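You operate a simulated robot arm through the tools that you are given. There is no shell and no other tool.

Carry out the task below with a simulated two-armed robot. There is one attempt and no reset: what you move stays moved.

## Task
Hold the vase on the top of the wooden counter steady with one hand and put the weight with the largest size on its label from the counter end of the long table in it with the other.

It is judged by the outcome, as a careful person would: the job done as asked, and still so three seconds after it is handed in. It fails if anything else is knocked over, pushed out of place, dropped, spilled or broken.

## Robot
Two 7-joint arms with two-finger parallel grippers on one trunk, on a base that moves. Base frame: it is fixed to the floor where the robot stands at the start and does not move with it; the origin is under the middle of the robot, x ahead of it, y to its left, z up. Readings come in cm, degrees, newtons and seconds.
The left shoulder is at the start at [5, 16.8, 103.2], the right one opposite. With the tool pointing down near the work surface each hand reaches from about 22 to 66 cm from the robot's upright axis, wherever it stands, measured 20 degrees to its own side. Places, roughly: vase [-400, -50, 100]; weight [-200, -75, 75]. Payload 1.57 kg a hand.
Tool frame (each hand has its own): the origin (TCP) lies between the finger pads and is the grasp point; the fingertips stand 3 cm ahead of it; z points along the fingers, y is the line along which they close. The gripper opens to 8 cm. The fingers are 1.7 cm wide and 1.2 cm thick; the gripper's body (4 by 8.2 cm) begins 8 cm behind the TCP.
Orientation is told as [roll, pitch, yaw] about the base's x, y, z axes, in that order, counted from this pose: with the fingers straight down and closing along the base's y, the tool's x points along the base's -x, its y along +y and its z along -z.

## Interface
- The arms move only by the tool nudge_tool. It takes "left_moves", "right_moves" or both (then of equal length, played together; a hand with none holds still); each is one flat list of numbers, 7 for each row, row after row: the shift along the base's x, y, z in m, then the turn, a rotation vector about the base's x, y, z in degrees, then the opening, from 0 (shut) to 1 (fully open). In form: [tx, ty, tz, ax, ay, az, jaw, tx, ty, tz, ax, ay, az, jaw, ...]. A call has 1 to 20 rows; each row shifts and turns the commanded pose from where the row before left it. Rows are played at 5 a second. More than 5 cm and 8.6 degrees between two rows, or a gripper value outside its range, and nothing of the call is played. A pose out of reach is approached as far as the arm can. The call stops where the force on the tool passes 40 N (or 10 N more than at its start, if that is more) or the arm is blocked; 0.2 s more then pass. Each finger travels about 4.5 cm/s and halts on what it meets, pressing with about 23 N; the grip force reading is that of the motor and also rises with nothing between the fingers. The clock runs only during rows and for 0.2 s after the last one: add rows that do not move to give the fingers time. The reply holds the time, the measured pose of the TCP, the force on the tool along the base axes, the opening and the grip force, in the units named above and with some noise, with the torque about the TCP (base axes, N m) and any sound that the robot's microphone picked up.
- Cameras (640 x 400 px; columns grow to the right, rows downward): "scene" is now at [12.9, 1.26, 124.92]; the picture's right is [0.14, -0.99, 0.00], its down [-0.50, -0.07, -0.86] and it looks along [0.85, 0.12, -0.50] (base axes); focal length 264 px, centre (320, 200). "left" rides on the left gripper at [7.2, 0.7, -12.2] in its tool frame; the picture's right is [-0.09, 1.00, 0.00], its down [-0.84, -0.08, -0.54] and it looks along [-0.54, -0.05, 0.84] (tool axes); focal length 238 px, centre (320, 200). "right" rides on the right gripper at [7.2, -0.7, -12.2] in its tool frame; the picture's right is [0.09, 1.00, 0.00], its down [-0.84, 0.08, -0.54] and it looks along [-0.54, 0.05, 0.84] (tool axes); focal length 238 px, centre (320, 200). There is no depth. A picture from a camera that has moved, and an enlarged one, comes with that camera's place and axes in the base frame and with its lens.
- get_image(camera): a new picture of that camera. It takes no simulated time.
- slide_trunk(by): slides the trunk up (or, below 0, down) by that many cm; the arms and the scene camera ride with it, the base frame stays. It gives what a move gives, with no picture.
- base_move(legs): drives the robot by 1 to 6 legs, each [ahead, left, turn to the left] in cm, cm and degrees, along the robot's own axes; the way and the turn of a leg run together, so that a leg with both is an arc; at most 150 cm and 180 degrees a leg. The arms and the cameras ride along, it lands a little off, and it stops where it bumps. It gives what a move gives.
- head_to(pan, tilt): turns the head with the scene camera to pan (to the left, within 80 degrees either way) and tilt (down, from -29 to 69), counted from straight ahead of the robot. It gives what a move gives.
- zoom(camera, box): a new picture of the part [left, top, right, bottom] of that camera's present view, enlarged. It takes no simulated time.
- sign_off(): hands the job in; it is judged then, once.

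Nothing tells you exact positions but the pictures and the camera data. Unless the task says otherwise, let go and move clear before handing in.

The tools are called by a JSON object that holds its "fn" and its "kwargs". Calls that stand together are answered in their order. nudge_tool: Moves the arms, as the interface text tells. Its arguments: {"type":"object","properties":{"left_moves":{"type":"array","items":{"type":"number"}},"right_moves":{"type":"array","items":{"type":"number"}}},"required":[]} The other tools are called the same way: slide_trunk (by) moves the trunk up or down; base_move (legs) drives the base; head_to (pan, tilt) turns the head that bears the scene camera; get_image (camera) takes a picture; zoom (camera, box) takes an enlarged picture of a part of a camera's view; sign_off () hands the job in.

At the start:

```text
t: 0.0
left_position: [38.01, 15.64, 107.93]
left_tcp_rot: [0.0, -0.1, 0.1]
left_contact_force: [0.1, 0.3, 0.1]
left_ft_torque: [-0.01, -0.01, 0.01]
left_opening: 8.0
left_grasp_force: 0.0
right_position: [45.0, -15.09, 100.29]
right_tcp_rot: [0.0, -0.1, 0.0]
right_contact_force: [-0.4, -0.5, -0.5]
right_ft_torque: [0.0, 0.0, -0.03]
right_opening: 7.96
right_grasp_force: 0.0
trunk travel left (down, up): [-20.0, 24.3]
robot x, y, heading: [-0.4, -0.31, -0.1]
head pan, tilt (commanded): [8.2, 30.3]
```

scene: 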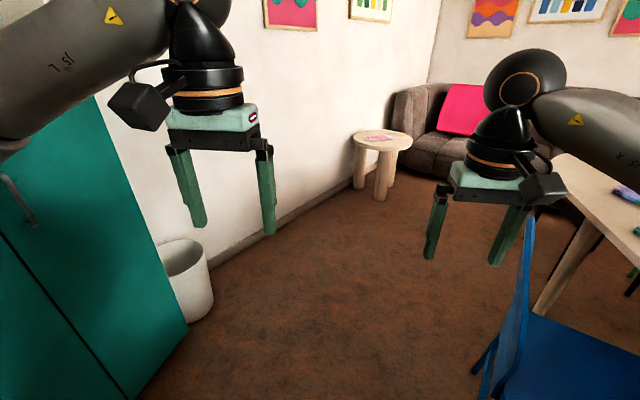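
right: 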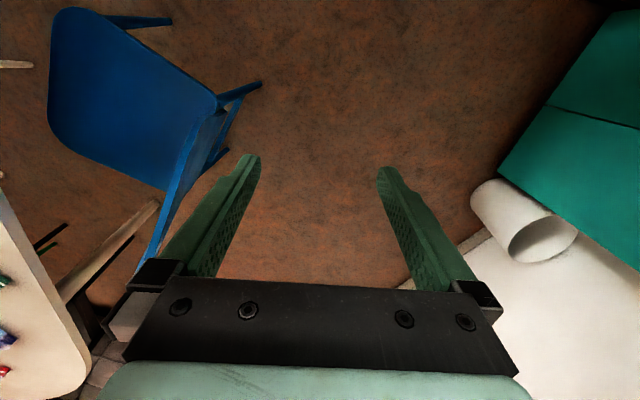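
left: 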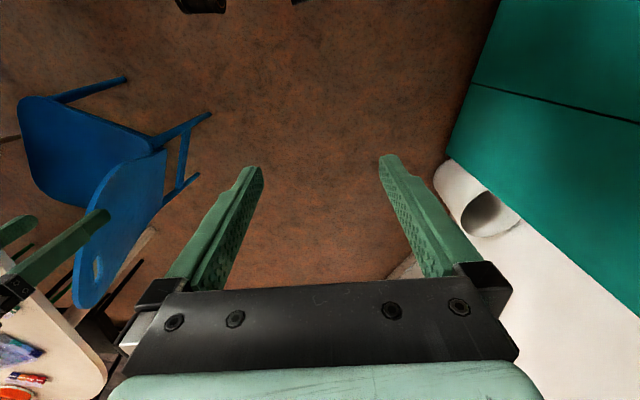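

I see a playroom: a green cabinet on the left, a table edge and blue chair to the right. The vase and the weight lie behind me (negative x), so I look around with the head first before driving.

{"fn": "head_to", "kwargs": {"pan": -80, "tilt": 25}}

{"fn": "get_image", "kwargs": {"camera": "scene"}}

{"fn": "head_to", "kwargs": {"pan": 80, "tilt": 25}}

{"fn": "get_image", "kwargs": {"camera": "scene"}}

```text
t: 1.6
left_position: [38.02, 15.53, 107.98]
left_tcp_rot: [0.1, 0.1, -0.1]
left_contact_force: [0.5, -0.4, 0.3]
left_ft_torque: [0.01, 0.0, 0.03]
left_opening: 8.0
left_grasp_force: 0.0
right_position: [44.98, -15.08, 100.31]
right_tcp_rot: [0.0, 0.0, 0.0]
right_contact_force: [0.3, 0.8, -0.1]
right_ft_torque: [-0.02, -0.02, 0.0]
right_opening: 7.97
right_grasp_force: 0.1
trunk travel left (down, up): [-20.0, 24.3]
robot x, y, heading: [-0.04, 0.03, 0.1]
head pan, tilt (commanded): [-80.0, 25.0]
```

```text
taken
camera scene: at [5.56, -9.09, 125.76], right [-0.98, -0.17, 0.0], down [-0.07, 0.42, -0.91], along [0.16, -0.89, -0.42], focal length 264 px, centre (320, 200)
```

scene: 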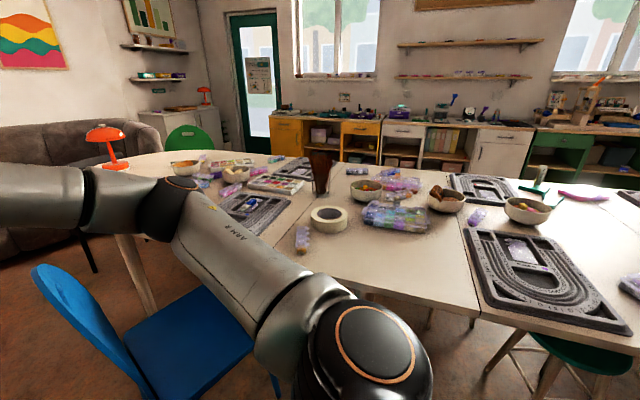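

```text
t: 4.1
left_position: [37.86, 15.53, 107.91]
left_tcp_rot: [0.0, 0.0, 0.0]
left_contact_force: [-0.2, 0.7, -0.4]
left_ft_torque: [0.0, 0.0, -0.01]
left_opening: 8.0
left_grasp_force: 0.1
right_position: [45.0, -15.06, 100.33]
right_tcp_rot: [0.0, 0.0, 0.0]
right_contact_force: [0.6, -0.1, -1.0]
right_ft_torque: [0.0, 0.03, 0.0]
right_opening: 8.0
right_grasp_force: 0.0
trunk travel left (down, up): [-20.0, 24.3]
robot x, y, heading: [-0.02, -0.08, 0.1]
head pan, tilt (commanded): [80.0, 25.0]
```

```text
taken
camera scene: at [5.56, 9.05, 125.76], right [0.98, -0.17, 0.0], down [-0.07, -0.42, -0.91], along [0.16, 0.89, -0.42], focal length 264 px, centre (320, 200)
```

scene: 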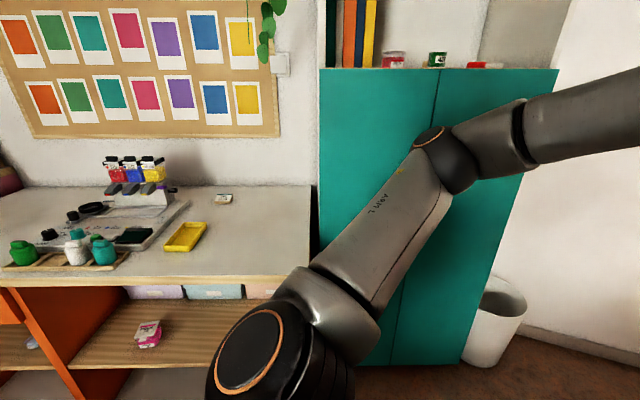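

Tables run along both sides of an aisle (table edge about y=-59, left bench about y=+67). I'll pull the hands in before turning toward the long table.

{"fn": "nudge_tool", "kwargs": {"left_moves": [-0.03, 0, 0.02, 0, 0, 0, 1, -0.03, 0, 0, 0, 0, 0, 1, -0.02, 0, 0, 0, 0, 0, 1, 0, 0, 0, 0, 0, 0, 1], "right_moves": [-0.04, 0, 0.025, 0, 0, 0, 1, -0.04, 0, 0.025, 0, 0, 0, 1, -0.04, 0, 0.025, 0, 0, 0, 1, -0.03, 0, 0.02, 0, 0, 0, 1]}}

{"fn": "head_to", "kwargs": {"pan": -80, "tilt": 25}}

{"fn": "base_move", "kwargs": {"legs": [[0, 0, -90]]}}

{"fn": "get_image", "kwargs": {"camera": "scene"}}

```text
t: 5.1
left_position: [30.0, 15.78, 110.04]
left_tcp_rot: [-0.1, 0.0, -0.1]
left_contact_force: [0.3, 0.1, 0.8]
left_ft_torque: [0.02, 0.02, -0.01]
left_opening: 8.0
left_grasp_force: 0.1
right_position: [29.69, -15.08, 109.82]
right_tcp_rot: [0.0, 0.0, 0.0]
right_contact_force: [0.7, 0.5, -0.5]
right_ft_torque: [-0.02, 0.01, 0.0]
right_opening: 7.99
right_grasp_force: 0.1
trunk travel left (down, up): [-20.0, 24.3]
robot x, y, heading: [0.23, 0.17, -0.2]
head pan, tilt (commanded): [80.0, 25.0]
```

```text
t: 7.5
left_position: [30.12, 15.74, 110.06]
left_tcp_rot: [0.0, 0.0, 0.0]
left_contact_force: [0.2, -1.0, 0.5]
left_ft_torque: [0.02, 0.01, 0.0]
left_opening: 7.98
left_grasp_force: 0.2
right_position: [29.72, -15.15, 109.74]
right_tcp_rot: [0.0, -0.1, -0.1]
right_contact_force: [1.0, 0.1, 0.5]
right_ft_torque: [0.02, -0.01, 0.02]
right_opening: 8.0
right_grasp_force: 0.0
trunk travel left (down, up): [-20.0, 24.3]
robot x, y, heading: [0.54, -0.01, -0.2]
head pan, tilt (commanded): [-80.0, 25.0]
```

```text
t: 11.8
left_position: [15.06, -30.43, 110.04]
left_tcp_rot: [-0.1, 0.0, -91.2]
left_contact_force: [-0.7, 0.4, 0.1]
left_ft_torque: [-0.04, 0.01, -0.01]
left_opening: 8.0
left_grasp_force: 0.0
right_position: [-15.68, -29.43, 109.77]
right_tcp_rot: [0.0, 0.0, -91.2]
right_contact_force: [0.6, 0.1, 0.8]
right_ft_torque: [-0.01, -0.01, -0.02]
right_opening: 8.01
right_grasp_force: 0.1
trunk travel left (down, up): [-20.0, 24.3]
robot x, y, heading: [0.06, 0.36, -91.3]
head pan, tilt (commanded): [-80.0, 25.0]
```

```text
taken
camera scene: at [-9.23, -5.43, 125.76], right [-0.15, 0.99, 0.0], down [0.42, 0.06, -0.91], along [-0.9, -0.14, -0.42], focal length 264 px, centre (320, 200)
```

scene: 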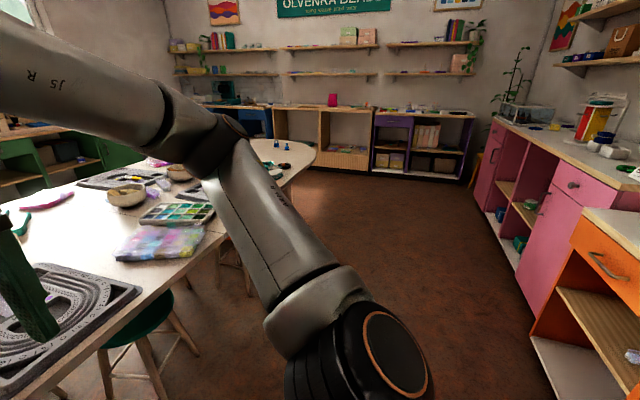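

The aisle ahead (toward -x) is clear; the far wall has the wooden counter with a pink object on it, and the rounded table end holds small blue things. I zoom on both.

{"fn": "zoom", "kwargs": {"camera": "scene", "box": [240, 70, 400, 170]}}

{"fn": "zoom", "kwargs": {"camera": "scene", "box": [220, 120, 340, 195]}}

```text
4.00 times, centred on (320, 120) of scene
camera zoom: at [-9.23, -5.43, 125.76], right [-0.15, 0.99, 0.0], down [0.42, 0.06, -0.91], along [-0.9, -0.14, -0.42], focal length 1057 px, centre (320, 520)
```

zoom: 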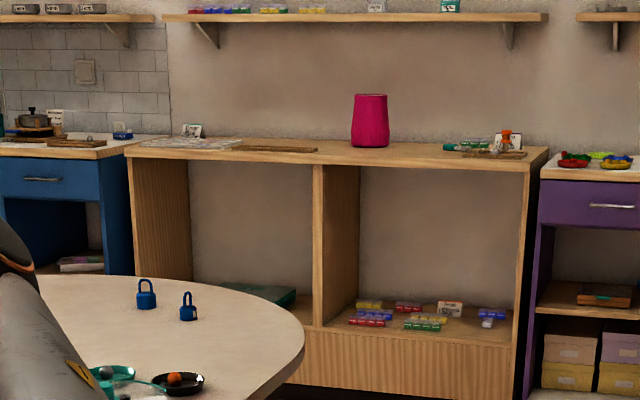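

```text
5.33 times, centred on (280, 158) of scene
camera zoom: at [-9.23, -5.43, 125.76], right [-0.15, 0.99, 0.0], down [0.42, 0.06, -0.91], along [-0.9, -0.14, -0.42], focal length 1409 px, centre (533, 427)
```

zoom: 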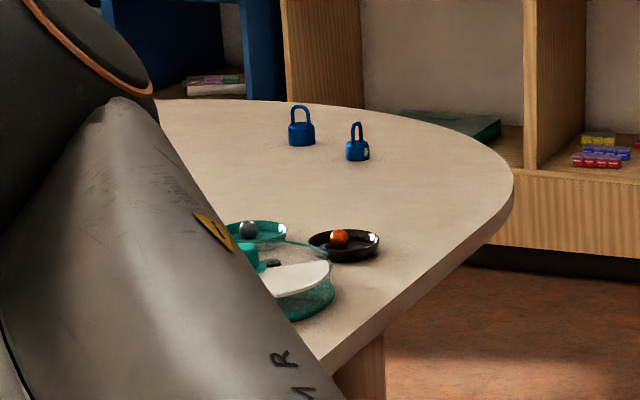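

The two blue loop-handled weights stand near (-210,-65) on the table's round end, with a balance scale nearer to me; the pink vase is on the wooden counter at about x=-400. I'll drive sideways along the aisle facing the table.

{"fn": "base_move", "kwargs": {"legs": [[0, 0, 1.3], [0, -120, 0], [0, -70, 0]]}}

{"fn": "head_to", "kwargs": {"pan": 0, "tilt": 35}}

{"fn": "get_image", "kwargs": {"camera": "scene"}}

```text
t: 29.2
left_position: [-176.29, -29.44, 110.12]
left_tcp_rot: [0.0, 0.0, -91.1]
left_contact_force: [0.5, 0.3, 0.5]
left_ft_torque: [0.02, -0.02, -0.02]
left_opening: 8.0
left_grasp_force: 0.1
right_position: [-206.91, -28.38, 109.78]
right_tcp_rot: [0.0, 0.1, -91.1]
right_contact_force: [-0.1, 0.4, 1.4]
right_ft_torque: [-0.03, -0.03, 0.01]
right_opening: 7.98
right_grasp_force: 0.1
trunk travel left (down, up): [-20.0, 24.3]
robot x, y, heading: [-191.26, 0.84, -91.1]
head pan, tilt (commanded): [-80.0, 25.0]
```

```text
t: 30.8
left_position: [-176.21, -29.5, 110.04]
left_tcp_rot: [0.1, -0.1, -90.9]
left_contact_force: [0.0, -0.8, 0.1]
left_ft_torque: [-0.03, 0.01, 0.03]
left_opening: 8.01
left_grasp_force: 0.1
right_position: [-206.98, -28.53, 109.8]
right_tcp_rot: [0.0, 0.0, -91.1]
right_contact_force: [-0.9, 0.1, 0.7]
right_ft_torque: [0.01, 0.01, 0.0]
right_opening: 7.98
right_grasp_force: 0.0
trunk travel left (down, up): [-20.0, 24.3]
robot x, y, heading: [-191.29, 1.15, -91.1]
head pan, tilt (commanded): [0.0, 35.0]
```

```text
taken
camera scene: at [-191.64, -11.87, 124.19], right [-1.0, 0.02, 0.0], down [0.01, 0.57, -0.82], along [-0.02, -0.82, -0.57], focal length 264 px, centre (320, 200)
```

scene: 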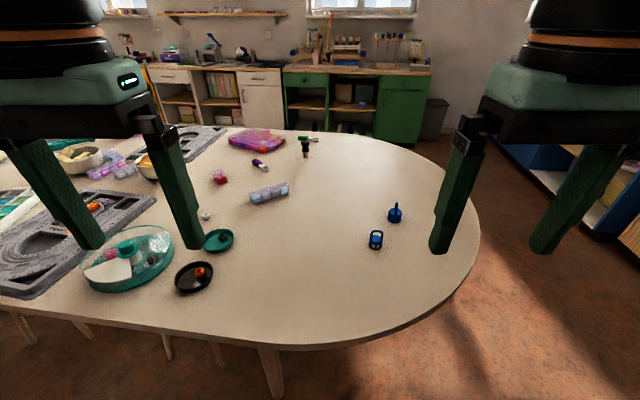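

{"fn": "zoom", "kwargs": {"camera": "scene", "box": [340, 190, 440, 252]}}

{"fn": "zoom", "kwargs": {"camera": "scene", "box": [60, 110, 360, 300]}}

{"fn": "get_image", "kwargs": {"camera": "right"}}

```text
6.40 times, centred on (390, 221) of scene
camera zoom: at [-191.64, -11.87, 124.19], right [-1.0, 0.02, 0.0], down [0.01, 0.57, -0.82], along [-0.02, -0.82, -0.57], focal length 1690 px, centre (-128, 66)
```

zoom: 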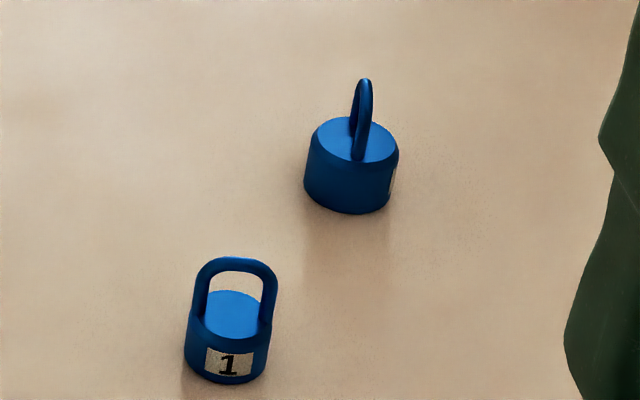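

```text
2.11 times, centred on (210, 205) of scene
camera zoom: at [-191.64, -11.87, 124.19], right [-1.0, 0.02, 0.0], down [0.01, 0.57, -0.82], along [-0.02, -0.82, -0.57], focal length 556 px, centre (552, 190)
```

zoom: 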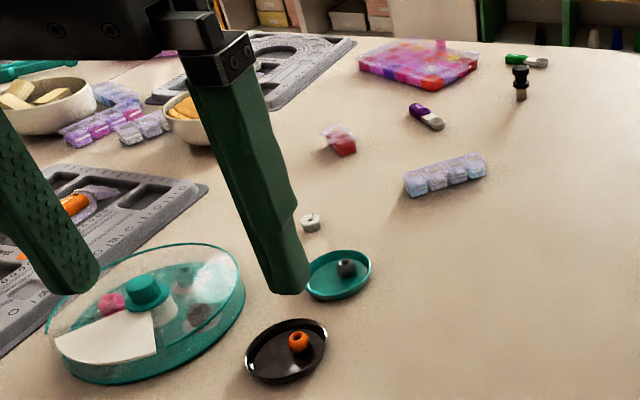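

```text
taken
camera right: at [-207.65, -21.3, 121.96], right [1.0, 0.07, 0.0], down [0.06, -0.84, 0.54], along [0.04, -0.54, -0.84], focal length 238 px, centre (320, 200)
```

right: 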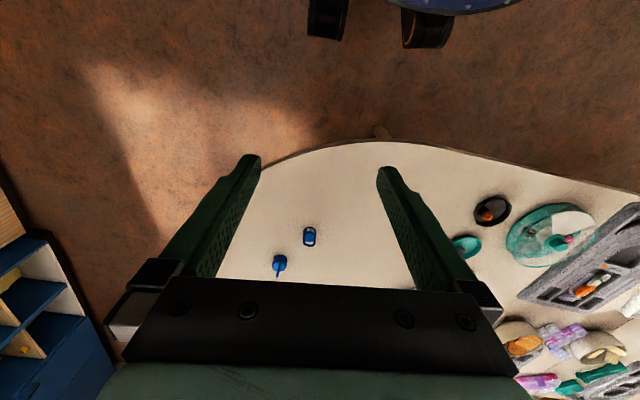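

Two blue weights: the nearer one is labelled "1", the other (bigger) has its label facing the table's end (-x). I'll shift further along to read the second label from that side.

{"fn": "base_move", "kwargs": {"legs": [[0, -65, 0], [0, 0, 41]]}}

{"fn": "head_to", "kwargs": {"pan": 0, "tilt": 35}}

{"fn": "get_image", "kwargs": {"camera": "scene"}}

```text
t: 38.9
left_position: [-225.88, -10.5, 109.92]
left_tcp_rot: [0.0, 0.1, -49.5]
left_contact_force: [0.5, -0.2, -0.6]
left_ft_torque: [0.0, 0.0, 0.03]
left_opening: 8.01
left_grasp_force: 0.0
right_position: [-249.55, -30.23, 109.82]
right_tcp_rot: [0.0, 0.0, -49.7]
right_contact_force: [0.2, -0.5, 0.2]
right_ft_torque: [0.03, -0.03, 0.01]
right_opening: 8.0
right_grasp_force: 0.1
trunk travel left (down, up): [-20.0, 24.3]
robot x, y, heading: [-257.17, 2.07, -49.7]
head pan, tilt (commanded): [0.0, 35.0]
```

```text
t: 39.5
left_position: [-226.05, -10.42, 109.87]
left_tcp_rot: [0.0, 0.0, -49.5]
left_contact_force: [-0.5, 0.1, 0.2]
left_ft_torque: [-0.01, -0.01, -0.01]
left_opening: 8.02
left_grasp_force: 0.0
right_position: [-249.5, -30.25, 109.79]
right_tcp_rot: [0.0, 0.0, -49.5]
right_contact_force: [-1.1, 0.1, -0.3]
right_ft_torque: [-0.01, 0.02, 0.01]
right_opening: 7.99
right_grasp_force: 0.0
trunk travel left (down, up): [-20.0, 24.3]
robot x, y, heading: [-257.49, 2.15, -49.7]
head pan, tilt (commanded): [0.0, 35.0]
```

```text
taken
camera scene: at [-249.1, -7.57, 124.19], right [-0.76, -0.65, 0.0], down [-0.37, 0.44, -0.82], along [0.53, -0.62, -0.57], focal length 264 px, centre (320, 200)
```

scene: 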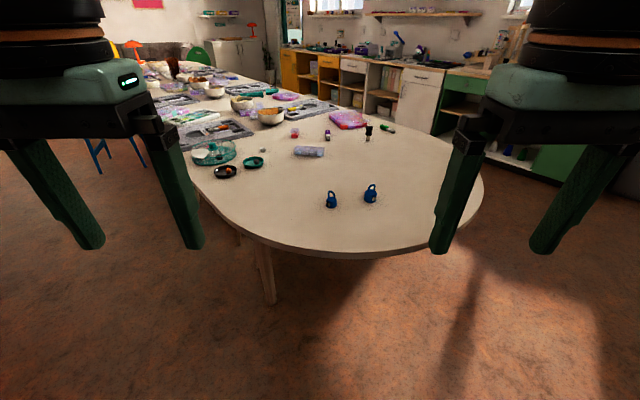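

{"fn": "zoom", "kwargs": {"camera": "scene", "box": [316, 175, 396, 225]}}

{"fn": "zoom", "kwargs": {"camera": "scene", "box": [200, 100, 440, 250]}}

```text
8.00 times, centred on (356, 200) of scene
camera zoom: at [-249.1, -7.57, 124.19], right [-0.76, -0.65, 0.0], down [-0.37, 0.44, -0.82], along [0.53, -0.62, -0.57], focal length 2113 px, centre (32, 200)
```

zoom: 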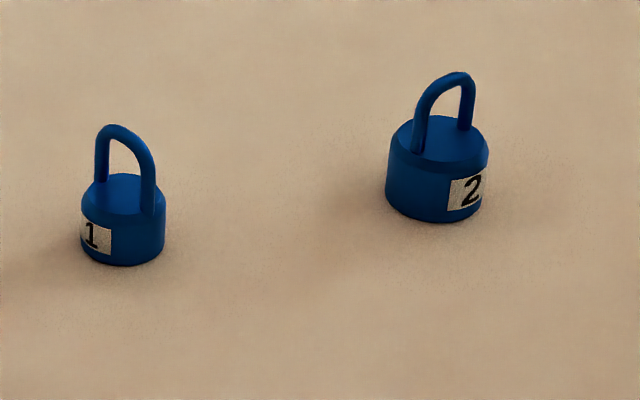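

```text
2.67 times, centred on (320, 175) of scene
camera zoom: at [-249.1, -7.57, 124.19], right [-0.76, -0.65, 0.0], down [-0.37, 0.44, -0.82], along [0.53, -0.62, -0.57], focal length 704 px, centre (320, 267)
```

zoom: 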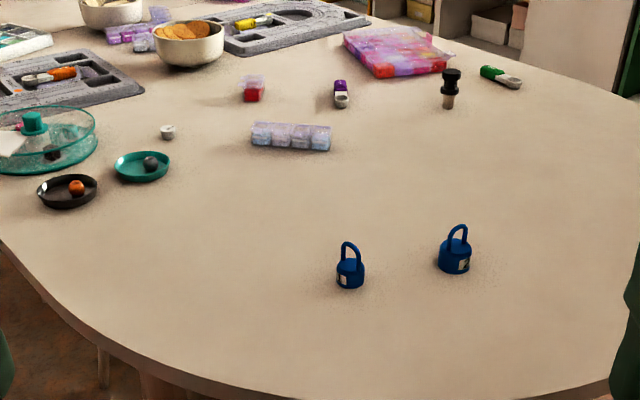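

The farther weight is labelled "2" — that's the one to use, at about (-215.5, -73) with the table top near z=74. I'll drive up diagonally so the right hand can reach it, keeping clear of the table edge.

{"fn": "base_move", "kwargs": {"legs": [[27.3, -5.4, 0]]}}

{"fn": "head_to", "kwargs": {"pan": -8, "tilt": 45}}

{"fn": "get_image", "kwargs": {"camera": "scene"}}

{"fn": "get_image", "kwargs": {"camera": "right"}}

```text
t: 41.5
left_position: [-212.63, -34.56, 110.11]
left_tcp_rot: [0.0, 0.0, -49.6]
left_contact_force: [-0.8, -0.7, -0.1]
left_ft_torque: [0.01, 0.03, -0.01]
left_opening: 8.0
left_grasp_force: 0.2
right_position: [-236.25, -54.25, 109.71]
right_tcp_rot: [0.1, 0.0, -49.7]
right_contact_force: [0.4, 0.5, -0.4]
right_ft_torque: [-0.02, -0.01, -0.02]
right_opening: 8.0
right_grasp_force: 0.0
trunk travel left (down, up): [-20.0, 24.3]
robot x, y, heading: [-243.95, -21.98, -49.6]
head pan, tilt (commanded): [0.0, 35.0]
```

```text
t: 42.2
left_position: [-212.49, -34.62, 110.06]
left_tcp_rot: [0.0, 0.0, -49.6]
left_contact_force: [-0.6, 0.5, 0.3]
left_ft_torque: [0.01, 0.0, 0.04]
left_opening: 7.99
left_grasp_force: 0.0
right_position: [-236.24, -54.27, 109.83]
right_tcp_rot: [0.0, 0.0, -49.7]
right_contact_force: [-0.3, 0.7, -0.3]
right_ft_torque: [0.02, -0.02, 0.02]
right_opening: 7.99
right_grasp_force: 0.1
trunk travel left (down, up): [-20.0, 24.3]
robot x, y, heading: [-244.05, -21.4, -49.5]
head pan, tilt (commanded): [-8.0, 45.0]
```

```text
taken
camera scene: at [-237.11, -31.73, 122.71], right [-0.84, -0.54, 0.0], down [-0.38, 0.6, -0.71], along [0.38, -0.6, -0.71], focal length 264 px, centre (320, 200)
```

scene: 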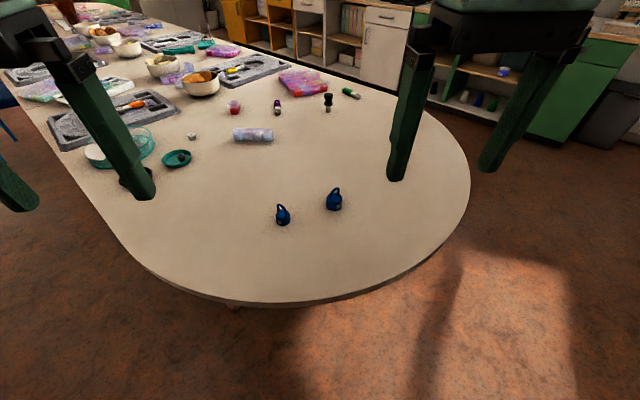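

```text
taken
camera right: at [-241.54, -49.17, 121.96], right [0.7, 0.71, 0.0], down [0.6, -0.59, 0.54], along [0.39, -0.38, -0.84], focal length 238 px, centre (320, 200)
```

right: 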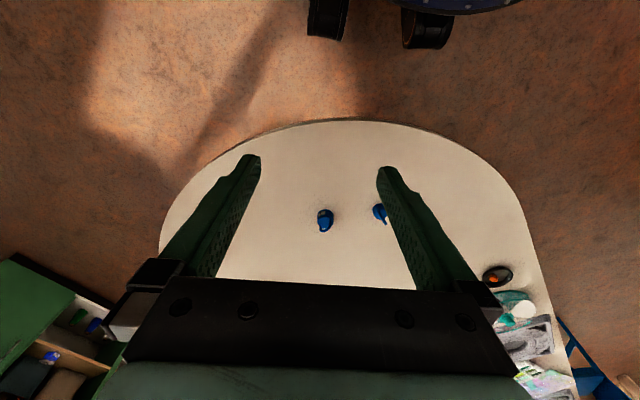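

{"fn": "zoom", "kwargs": {"camera": "right", "box": [280, 185, 376, 245]}}

{"fn": "zoom", "kwargs": {"camera": "scene", "box": [260, 170, 372, 240]}}

```text
6.67 times, centred on (328, 215) of right
camera zoom: at [-241.54, -49.17, 121.96], right [0.7, 0.71, 0.0], down [0.6, -0.59, 0.54], along [0.39, -0.38, -0.84], focal length 1589 px, centre (267, 100)
```

zoom: 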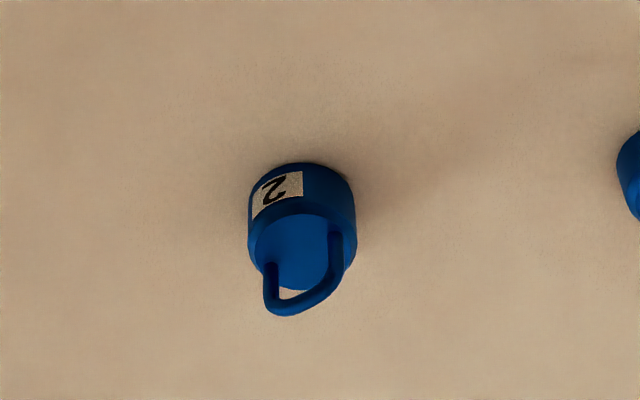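

```text
5.71 times, centred on (316, 205) of scene
camera zoom: at [-237.11, -31.73, 122.71], right [-0.84, -0.54, 0.0], down [-0.38, 0.6, -0.71], along [0.38, -0.6, -0.71], focal length 1509 px, centre (343, 171)
```

zoom: 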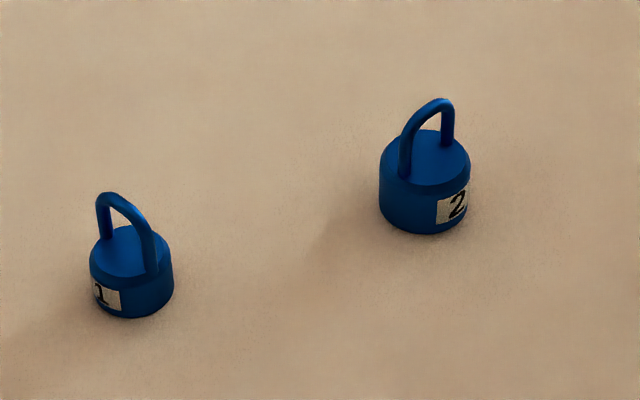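

Weight "2" body top centre triangulates to about (-215.6, -72.6, 77.7), with the loop handle running roughly along y (tilted ~13°). I'll move the right hand above it and turn it so the fingers close across the loop.

{"fn": "nudge_tool", "kwargs": {"right_moves": [0.0258, -0.0229, -0.0185, 0, 0, -6.66, 1, 0.0258, -0.0229, -0.0185, 0, 0, -6.66, 1, 0.0258, -0.0229, -0.0185, 0, 0, -6.66, 1, 0.0258, -0.0229, -0.0185, 0, 0, -6.66, 1, 0.0258, -0.0229, -0.0185, 0, 0, -6.66, 1, 0.0258, -0.0229, -0.0185, 0, 0, -6.66, 1, 0.0258, -0.0229, -0.0185, 0, 0, -6.66, 1, 0.0258, -0.0229, -0.0185, 0, 0, -6.66, 1, 0, 0, 0, 0, 0, 0, 1]}}

{"fn": "get_image", "kwargs": {"camera": "right"}}

{"fn": "get_image", "kwargs": {"camera": "scene"}}

```text
t: 44.2
left_position: [-212.63, -34.69, 110.09]
left_tcp_rot: [0.0, 0.0, -49.5]
left_contact_force: [-1.0, -0.6, 0.2]
left_ft_torque: [0.01, 0.0, 0.03]
left_opening: 8.01
left_grasp_force: 0.1
right_position: [-215.55, -72.7, 95.01]
right_tcp_rot: [0.0, -0.3, -103.0]
right_contact_force: [0.2, 0.3, -0.1]
right_ft_torque: [0.0, -0.03, -0.01]
right_opening: 7.99
right_grasp_force: 0.0
trunk travel left (down, up): [-20.0, 24.3]
robot x, y, heading: [-243.78, -21.61, -49.7]
head pan, tilt (commanded): [-8.0, 45.0]
```

```text
taken
camera right: at [-214.8, -65.53, 107.12], right [0.99, -0.13, 0.0], down [-0.11, -0.83, 0.54], along [-0.07, -0.54, -0.84], focal length 238 px, centre (320, 200)
```

right: 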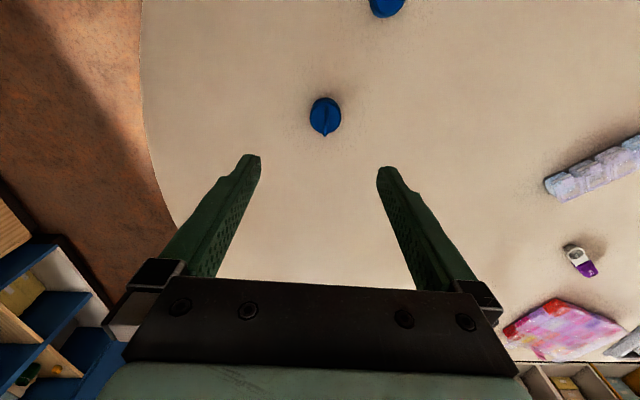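

```text
taken
camera scene: at [-237.12, -31.74, 122.71], right [-0.84, -0.54, 0.0], down [-0.38, 0.6, -0.71], along [0.38, -0.6, -0.71], focal length 264 px, centre (320, 200)
```

scene: 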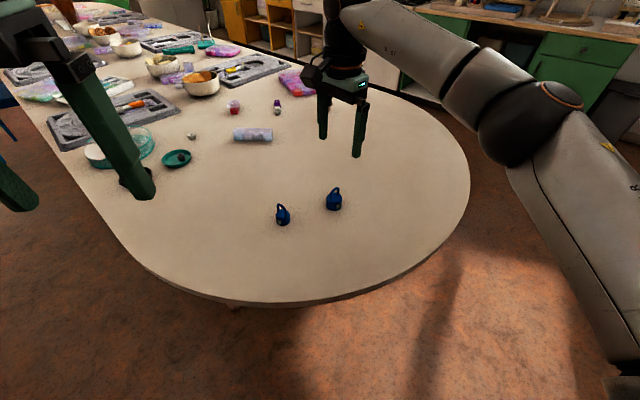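

{"fn": "zoom", "kwargs": {"camera": "right", "box": [288, 85, 368, 135]}}

{"fn": "zoom", "kwargs": {"camera": "scene", "box": [270, 80, 430, 230]}}

```text
8.00 times, centred on (328, 110) of right
camera zoom: at [-214.8, -65.53, 107.12], right [0.99, -0.13, 0.0], down [-0.11, -0.83, 0.54], along [-0.07, -0.54, -0.84], focal length 1907 px, centre (256, 920)
```

zoom: 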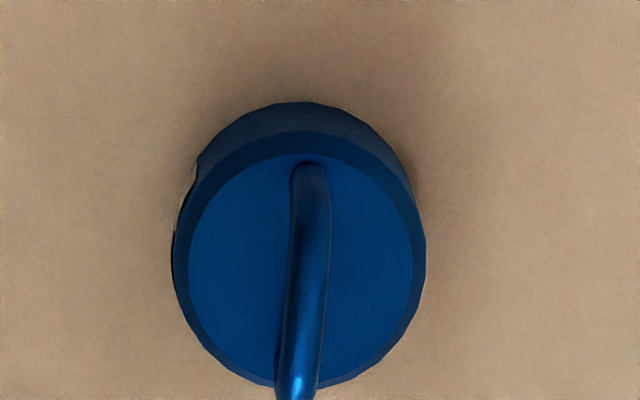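

```text
2.67 times, centred on (350, 155) of scene
camera zoom: at [-237.12, -31.74, 122.71], right [-0.84, -0.54, 0.0], down [-0.38, 0.6, -0.71], along [0.38, -0.6, -0.71], focal length 704 px, centre (240, 320)
```

zoom: 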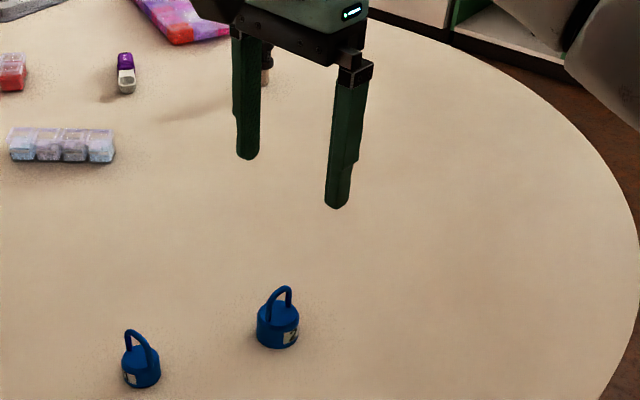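

The weight's axis sits ~0.6 cm to +x of my TCP line and the loop is turned about 3° from the finger line; I'll correct and descend to just above the loop, then check.

{"fn": "nudge_tool", "kwargs": {"right_moves": [0.003, -0.0015, -0.03, 0, 0, 1.5, 1, 0.003, -0.001, -0.03, 0, 0, 1.5, 1, 0, 0, -0.03, 0, 0, 0, 1, 0, 0, -0.03, 0, 0, 0, 1, 0, 0, 0, 0, 0, 0, 1]}}

{"fn": "zoom", "kwargs": {"camera": "right", "box": [200, 80, 440, 230]}}

{"fn": "zoom", "kwargs": {"camera": "scene", "box": [270, 130, 398, 210]}}

```text
t: 45.4
left_position: [-212.65, -34.43, 109.97]
left_tcp_rot: [0.0, 0.0, -49.7]
left_contact_force: [0.8, -0.3, -0.6]
left_ft_torque: [-0.01, 0.01, -0.02]
left_opening: 7.99
left_grasp_force: 0.0
right_position: [-215.01, -72.71, 82.91]
right_tcp_rot: [0.0, 0.0, -99.9]
right_contact_force: [0.3, 0.6, 0.3]
right_ft_torque: [-0.01, 0.02, 0.01]
right_opening: 7.99
right_grasp_force: 0.1
trunk travel left (down, up): [-20.0, 24.3]
robot x, y, heading: [-243.69, -21.79, -49.6]
head pan, tilt (commanded): [-8.0, 45.0]
```

```text
2.67 times, centred on (320, 155) of right
camera zoom: at [-214.58, -65.56, 95.11], right [1.0, -0.08, 0.0], down [-0.07, -0.84, 0.54], along [-0.04, -0.54, -0.84], focal length 636 px, centre (320, 320)
```

zoom: 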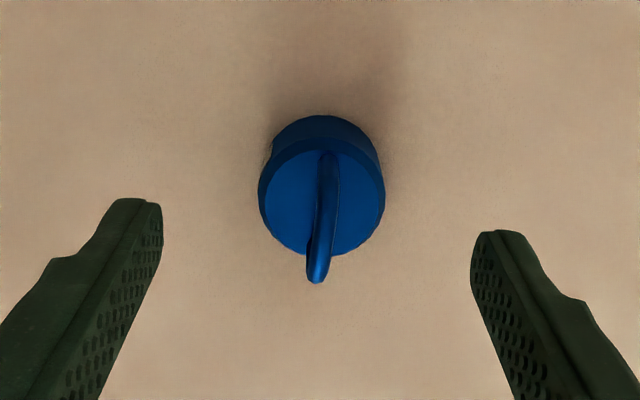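

```text
5.00 times, centred on (334, 170) of scene
camera zoom: at [-237.11, -31.73, 122.71], right [-0.84, -0.54, 0.0], down [-0.38, 0.6, -0.71], along [0.38, -0.6, -0.71], focal length 1321 px, centre (250, 350)
```

zoom: 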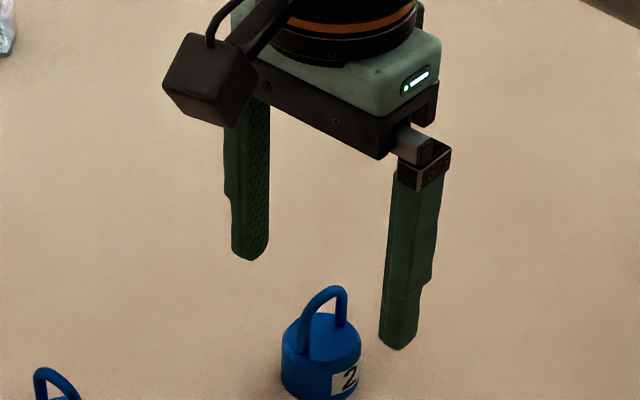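

The handle sits centred between the fingers. I'll lower 1.8 cm so the fingertips stop just above the body top, then close on the loop.

{"fn": "nudge_tool", "kwargs": {"right_moves": [0, 0.003, -0.009, 0, 0, 0, 1, 0, 0, -0.009, 0, 0, 0, 1, 0, 0, 0, 0, 0, 0, 1, 0, 0, 0, 0, 0, 0, 0.5, 0, 0, 0, 0, 0, 0, 0.5, 0, 0, 0, 0, 0, 0, 0, 0, 0, 0, 0, 0, 0, 0, 0, 0, 0, 0, 0, 0, 0, 0, 0, 0, 0, 0, 0, 0]}}

{"fn": "zoom", "kwargs": {"camera": "right", "box": [200, 80, 440, 230]}}

{"fn": "zoom", "kwargs": {"camera": "scene", "box": [270, 130, 398, 210]}}

```text
t: 47.4
left_position: [-212.52, -34.55, 110.01]
left_tcp_rot: [0.0, 0.0, -49.6]
left_contact_force: [0.0, 1.0, 0.4]
left_ft_torque: [0.03, -0.01, -0.03]
left_opening: 8.02
left_grasp_force: 0.0
right_position: [-214.93, -72.48, 81.22]
right_tcp_rot: [0.0, 0.0, -99.9]
right_contact_force: [0.1, -0.3, 0.1]
right_ft_torque: [0.03, -0.05, -0.04]
right_opening: 0.6
right_grasp_force: 22.8
trunk travel left (down, up): [-20.0, 24.3]
robot x, y, heading: [-244.1, -21.92, -49.8]
head pan, tilt (commanded): [-8.0, 45.0]
```

```text
2.67 times, centred on (320, 155) of right
camera zoom: at [-214.54, -65.32, 93.39], right [1.0, -0.08, 0.0], down [-0.07, -0.84, 0.54], along [-0.04, -0.54, -0.84], focal length 636 px, centre (320, 320)
```

zoom: 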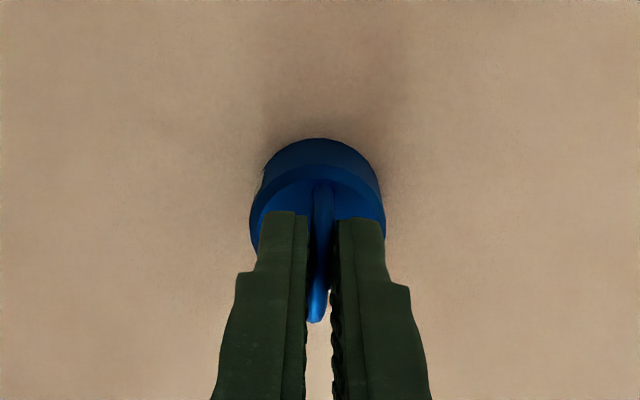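

```text
5.00 times, centred on (334, 170) of scene
camera zoom: at [-237.11, -31.73, 122.71], right [-0.84, -0.54, 0.0], down [-0.38, 0.6, -0.71], along [0.38, -0.6, -0.71], focal length 1321 px, centre (250, 350)
```

zoom: 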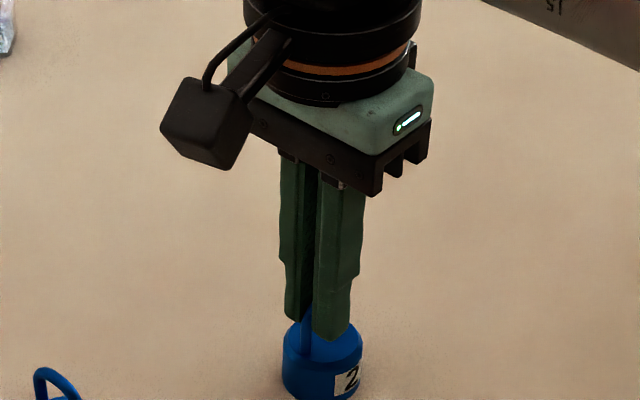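

The fingers hold the loop (0.6 cm opening, 22.8 N). I lift gently and check it comes along.

{"fn": "nudge_tool", "kwargs": {"right_moves": [0, 0, 0.01, 0, 0, 0, 0, 0, 0, 0.02, 0, 0, 0, 0, 0, 0, 0.03, 0, 0, 0, 0, 0, 0, 0.03, 0, 0, 0, 0, 0, 0, 0.03, 0, 0, 0, 0, 0, 0, 0, 0, 0, 0, 0]}}

{"fn": "zoom", "kwargs": {"camera": "right", "box": [200, 80, 440, 230]}}

{"fn": "get_image", "kwargs": {"camera": "scene"}}

```text
t: 48.8
left_position: [-212.66, -34.61, 110.04]
left_tcp_rot: [0.0, -0.1, -49.5]
left_contact_force: [0.6, -0.5, -1.1]
left_ft_torque: [0.01, -0.01, 0.02]
left_opening: 8.02
left_grasp_force: 0.0
right_position: [-215.16, -72.58, 93.15]
right_tcp_rot: [0.0, 0.1, -99.9]
right_contact_force: [0.3, 0.0, 0.4]
right_ft_torque: [-0.03, -0.08, -0.01]
right_opening: 0.0
right_grasp_force: 21.3
trunk travel left (down, up): [-20.0, 24.3]
robot x, y, heading: [-243.96, -21.74, -49.6]
head pan, tilt (commanded): [-8.0, 45.0]
```

```text
2.67 times, centred on (320, 155) of right
camera zoom: at [-214.72, -65.38, 105.38], right [1.0, -0.08, 0.0], down [-0.07, -0.84, 0.54], along [-0.04, -0.54, -0.84], focal length 636 px, centre (320, 320)
```

zoom: 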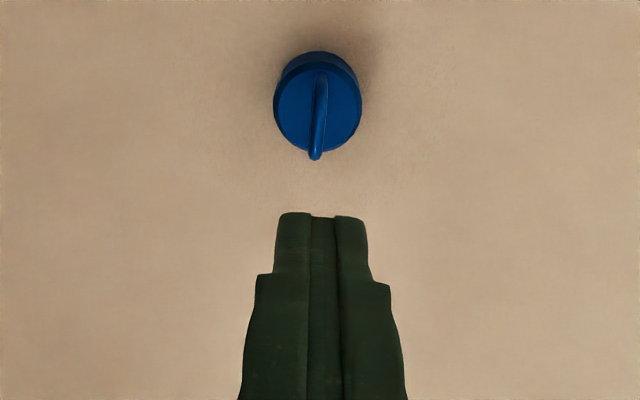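

```text
taken
camera scene: at [-237.11, -31.74, 122.7], right [-0.84, -0.54, 0.0], down [-0.38, 0.6, -0.71], along [0.38, -0.6, -0.71], focal length 264 px, centre (320, 200)
```

scene: 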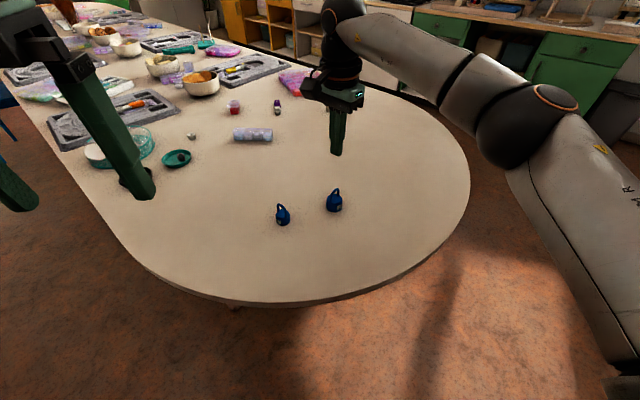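

The loop slipped out: the gripper closed to 0 and the weight is still standing on the table. I check it closely before regrasping, this time planning to grip the solid body.

{"fn": "zoom", "kwargs": {"camera": "scene", "box": [260, 170, 372, 240]}}

{"fn": "zoom", "kwargs": {"camera": "right", "box": [280, 85, 360, 145]}}

```text
5.71 times, centred on (316, 205) of scene
camera zoom: at [-237.11, -31.74, 122.7], right [-0.84, -0.54, 0.0], down [-0.38, 0.6, -0.71], along [0.38, -0.6, -0.71], focal length 1509 px, centre (343, 171)
```

zoom: 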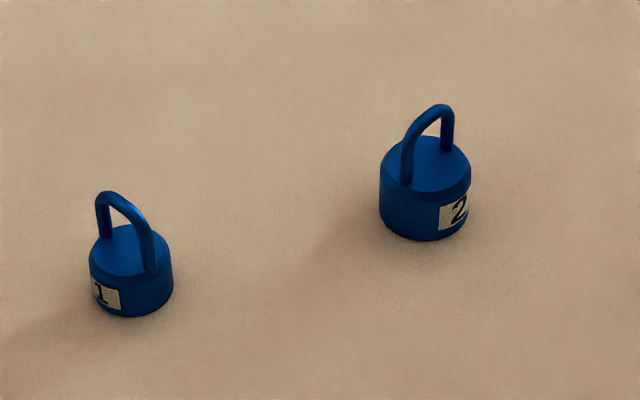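

```text
6.67 times, centred on (320, 115) of right
camera zoom: at [-214.72, -65.38, 105.38], right [1.0, -0.08, 0.0], down [-0.07, -0.84, 0.54], along [-0.04, -0.54, -0.84], focal length 1589 px, centre (320, 767)
```

zoom: 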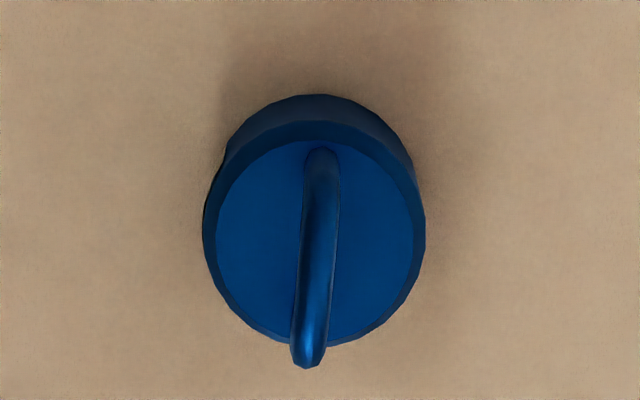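

The weight still stands upright, centred at about (-215.3,-72.45). I'll open, go down around the body with fingertips ~0.8 cm above the table, and close on the body.

{"fn": "nudge_tool", "kwargs": {"right_moves": [-0.0013, 0.0012, 0, 0, 0, 0, 1, 0, 0, 0, 0, 0, 0, 1, 0, 0, 0, 0, 0, 0, 1, 0, 0, 0, 0, 0, 0, 1, 0, 0, 0, 0, 0, 0, 1, 0, 0, -0.03, 0, 0, 0, 1, 0, 0, -0.03, 0, 0, 0, 1, 0, 0, -0.03, 0, 0, 0, 1, 0, 0, -0.02, 0, 0, 0, 1, 0, 0, 0, 0, 0, 0, 1]}}

{"fn": "zoom", "kwargs": {"camera": "right", "box": [200, 80, 440, 230]}}

{"fn": "zoom", "kwargs": {"camera": "scene", "box": [270, 130, 398, 220]}}

```text
t: 51.0
left_position: [-212.62, -34.47, 110.02]
left_tcp_rot: [0.1, 0.0, -49.7]
left_contact_force: [0.5, 0.5, 0.9]
left_ft_torque: [0.02, 0.02, -0.01]
left_opening: 7.99
left_grasp_force: 0.0
right_position: [-215.08, -72.54, 82.16]
right_tcp_rot: [0.0, 0.0, -100.0]
right_contact_force: [-0.2, 0.9, 0.1]
right_ft_torque: [0.0, -0.01, -0.02]
right_opening: 8.01
right_grasp_force: 0.1
trunk travel left (down, up): [-20.0, 24.3]
robot x, y, heading: [-243.88, -22.0, -49.4]
head pan, tilt (commanded): [-8.0, 45.0]
```

```text
2.67 times, centred on (320, 155) of right
camera zoom: at [-214.64, -65.26, 94.37], right [1.0, -0.08, 0.0], down [-0.07, -0.84, 0.54], along [-0.04, -0.54, -0.84], focal length 636 px, centre (320, 320)
```

zoom: 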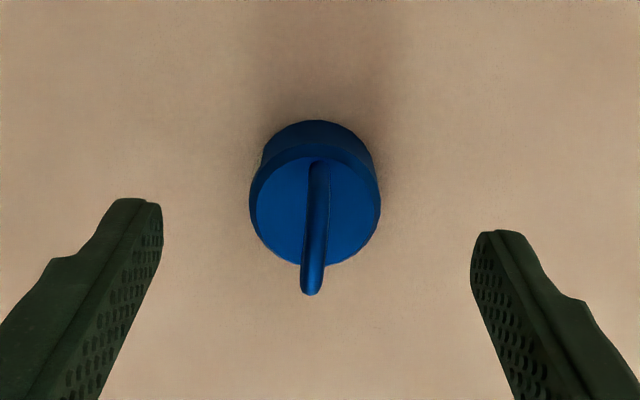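

```text
4.44 times, centred on (334, 175) of scene
camera zoom: at [-237.11, -31.73, 122.71], right [-0.84, -0.54, 0.0], down [-0.38, 0.6, -0.71], along [0.38, -0.6, -0.71], focal length 1174 px, centre (258, 311)
```

zoom: 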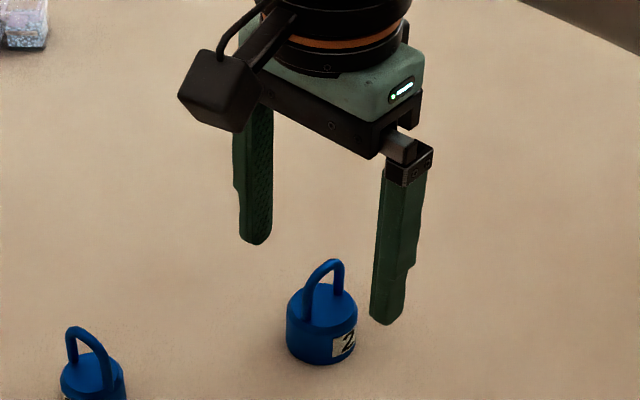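

{"fn": "nudge_tool", "kwargs": {"right_moves": [-0.002, 0.002, -0.014, 0, 0, 0, 1, 0, 0, -0.014, 0, 0, 0, 1, 0, 0, -0.012, 0, 0, 0, 1, 0, 0, 0, 0, 0, 0, 1, 0, 0, 0, 0, 0, 0, 0.6, 0, 0, 0, 0, 0, 0, 0.6, 0, 0, 0, 0, 0, 0, 0.3, 0, 0, 0, 0, 0, 0, 0.3, 0, 0, 0, 0, 0, 0, 0.3, 0, 0, 0, 0, 0, 0, 0.3, 0, 0, 0, 0, 0, 0, 0.3]}}

{"fn": "zoom", "kwargs": {"camera": "right", "box": [200, 80, 440, 230]}}

{"fn": "zoom", "kwargs": {"camera": "scene", "box": [270, 130, 398, 220]}}

```text
t: 53.4
left_position: [-212.61, -34.6, 110.08]
left_tcp_rot: [0.0, 0.0, -49.5]
left_contact_force: [-0.3, -0.8, 0.4]
left_ft_torque: [-0.01, 0.02, -0.02]
left_opening: 7.98
left_grasp_force: 0.0
right_position: [-215.31, -72.36, 78.1]
right_tcp_rot: [0.0, 0.1, -100.0]
right_contact_force: [-0.5, 0.2, -0.1]
right_ft_torque: [0.02, 0.04, 0.02]
right_opening: 3.93
right_grasp_force: 22.9
trunk travel left (down, up): [-20.0, 24.3]
robot x, y, heading: [-244.05, -21.87, -49.3]
head pan, tilt (commanded): [-8.0, 45.0]
```

```text
2.67 times, centred on (320, 155) of right
camera zoom: at [-214.84, -65.01, 90.32], right [1.0, -0.08, 0.0], down [-0.07, -0.84, 0.54], along [-0.04, -0.54, -0.84], focal length 636 px, centre (320, 320)
```

zoom: 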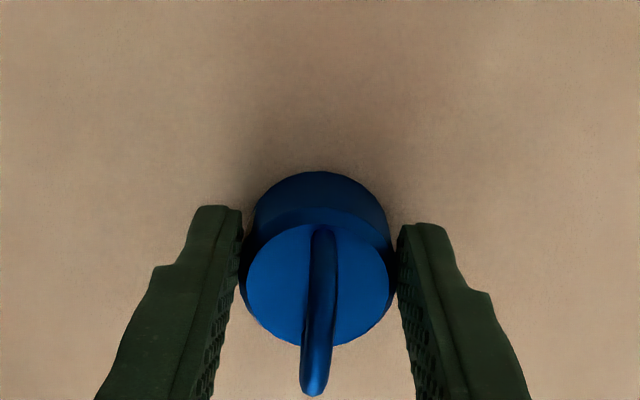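

```text
4.44 times, centred on (334, 175) of scene
camera zoom: at [-237.11, -31.74, 122.71], right [-0.84, -0.54, 0.0], down [-0.38, 0.6, -0.71], along [0.38, -0.6, -0.71], focal length 1174 px, centre (258, 311)
```

zoom: 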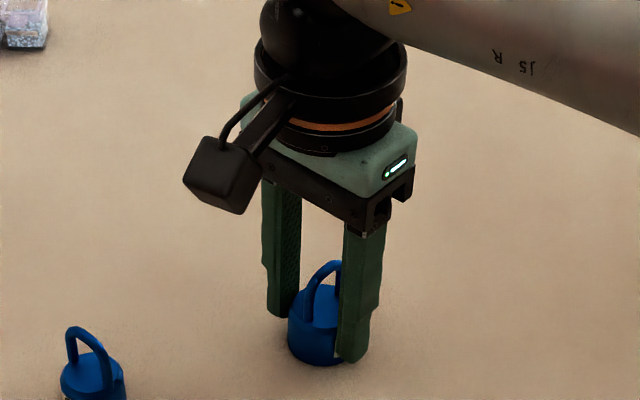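

The body is gripped (3.93 cm, 22.9 N). I lift slowly by 3 cm and check the load.

{"fn": "nudge_tool", "kwargs": {"right_moves": [0, 0, 0.004, 0, 0, 0, 0, 0, 0, 0.006, 0, 0, 0, 0, 0, 0, 0.01, 0, 0, 0, 0, 0, 0, 0.01, 0, 0, 0, 0, 0, 0, 0, 0, 0, 0, 0]}}

{"fn": "zoom", "kwargs": {"camera": "scene", "box": [270, 130, 398, 220]}}

{"fn": "zoom", "kwargs": {"camera": "right", "box": [200, 80, 440, 230]}}

```text
t: 54.6
left_position: [-212.56, -34.56, 109.98]
left_tcp_rot: [0.0, -0.1, -49.6]
left_contact_force: [0.1, -0.8, 0.9]
left_ft_torque: [0.0, -0.01, 0.0]
left_opening: 8.02
left_grasp_force: 0.1
right_position: [-215.2, -72.28, 81.24]
right_tcp_rot: [0.0, 0.1, -99.9]
right_contact_force: [-0.9, 0.5, -3.2]
right_ft_torque: [-0.02, -0.02, -0.04]
right_opening: 3.93
right_grasp_force: 22.7
trunk travel left (down, up): [-20.0, 24.3]
robot x, y, heading: [-243.98, -21.88, -49.4]
head pan, tilt (commanded): [-8.0, 45.0]
```

```text
4.44 times, centred on (334, 175) of scene
camera zoom: at [-237.1, -31.76, 122.7], right [-0.84, -0.54, 0.0], down [-0.38, 0.6, -0.71], along [0.38, -0.6, -0.71], focal length 1174 px, centre (258, 311)
```

zoom: 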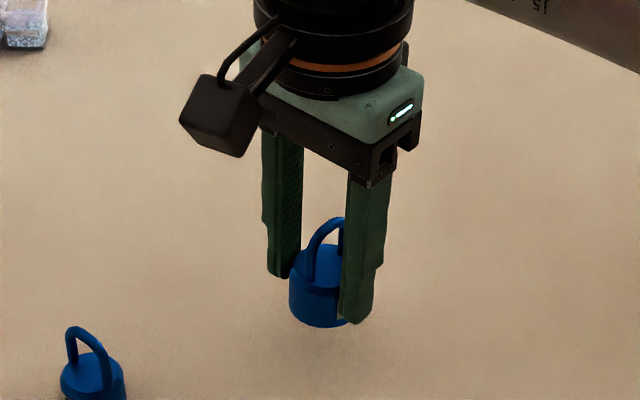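

```text
2.67 times, centred on (320, 155) of right
camera zoom: at [-214.86, -64.97, 93.43], right [1.0, -0.08, 0.0], down [-0.07, -0.84, 0.54], along [-0.04, -0.54, -0.84], focal length 636 px, centre (320, 320)
```

zoom: 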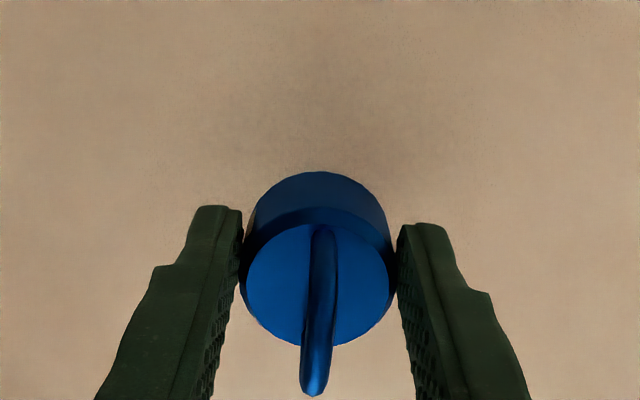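

The weight is up and steady (about 3.2 N load, opening unchanged). I raise it well clear and bring it back close to the robot.

{"fn": "nudge_tool", "kwargs": {"right_moves": [0, 0, 0.03, 0, 0, 0, 0, 0, 0, 0.035, 0, 0, 0, 0, 0, 0, 0.035, 0, 0, 0, 0, 0, 0, 0.035, 0, 0, 0, 0, -0.026, 0.0225, 0.02, 0, 0, 6.25, 0, -0.026, 0.0225, 0.02, 0, 0, 6.25, 0, -0.026, 0.0225, 0.02, 0, 0, 6.25, 0, -0.026, 0.0225, 0.02, 0, 0, 6.25, 0, -0.026, 0.0225, 0.02, 0, 0, 6.25, 0, -0.026, 0.0225, 0.02, 0, 0, 6.25, 0, -0.026, 0.0225, 0.02, 0, 0, 6.25, 0, -0.026, 0.0225, 0.02, 0, 0, 6.25, 0, 0, 0, 0, 0, 0, 0, 0]}}

{"fn": "get_image", "kwargs": {"camera": "scene"}}

{"fn": "get_image", "kwargs": {"camera": "right"}}

```text
t: 57.4
left_position: [-212.54, -34.58, 110.08]
left_tcp_rot: [0.0, 0.0, -49.6]
left_contact_force: [-0.3, -0.4, 0.4]
left_ft_torque: [0.0, 0.01, -0.02]
left_opening: 7.97
left_grasp_force: 0.0
right_position: [-236.14, -54.24, 110.47]
right_tcp_rot: [0.0, 0.0, -49.9]
right_contact_force: [0.8, 0.1, -1.5]
right_ft_torque: [-0.03, 0.0, 0.03]
right_opening: 3.93
right_grasp_force: 23.1
trunk travel left (down, up): [-20.0, 24.3]
robot x, y, heading: [-244.11, -21.82, -49.8]
head pan, tilt (commanded): [-8.0, 45.0]
```

```text
taken
camera scene: at [-237.1, -31.75, 122.7], right [-0.84, -0.54, 0.0], down [-0.38, 0.6, -0.71], along [0.38, -0.6, -0.71], focal length 264 px, centre (320, 200)
```

scene: 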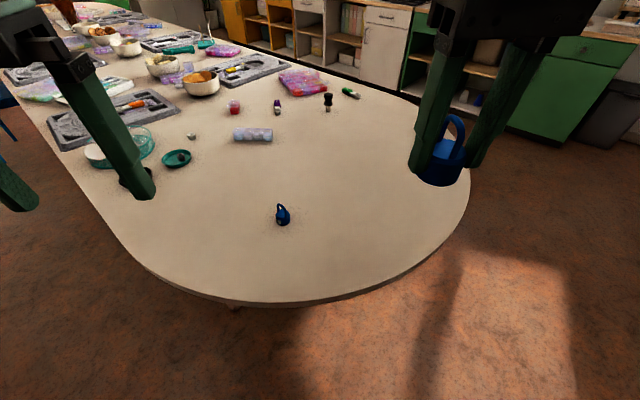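

```text
taken
camera right: at [-241.47, -49.14, 122.68], right [0.7, 0.71, 0.0], down [0.6, -0.59, 0.54], along [0.39, -0.38, -0.84], focal length 238 px, centre (320, 200)
```

right: 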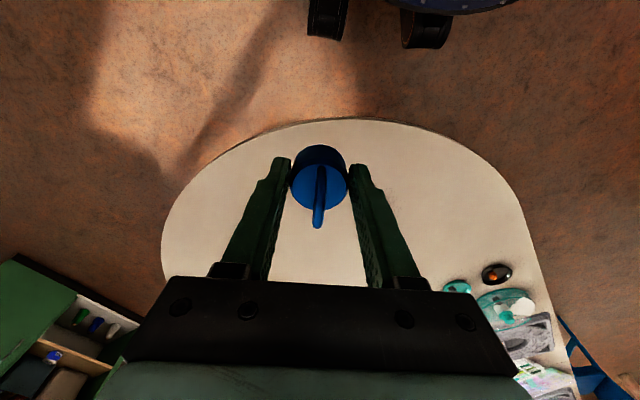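

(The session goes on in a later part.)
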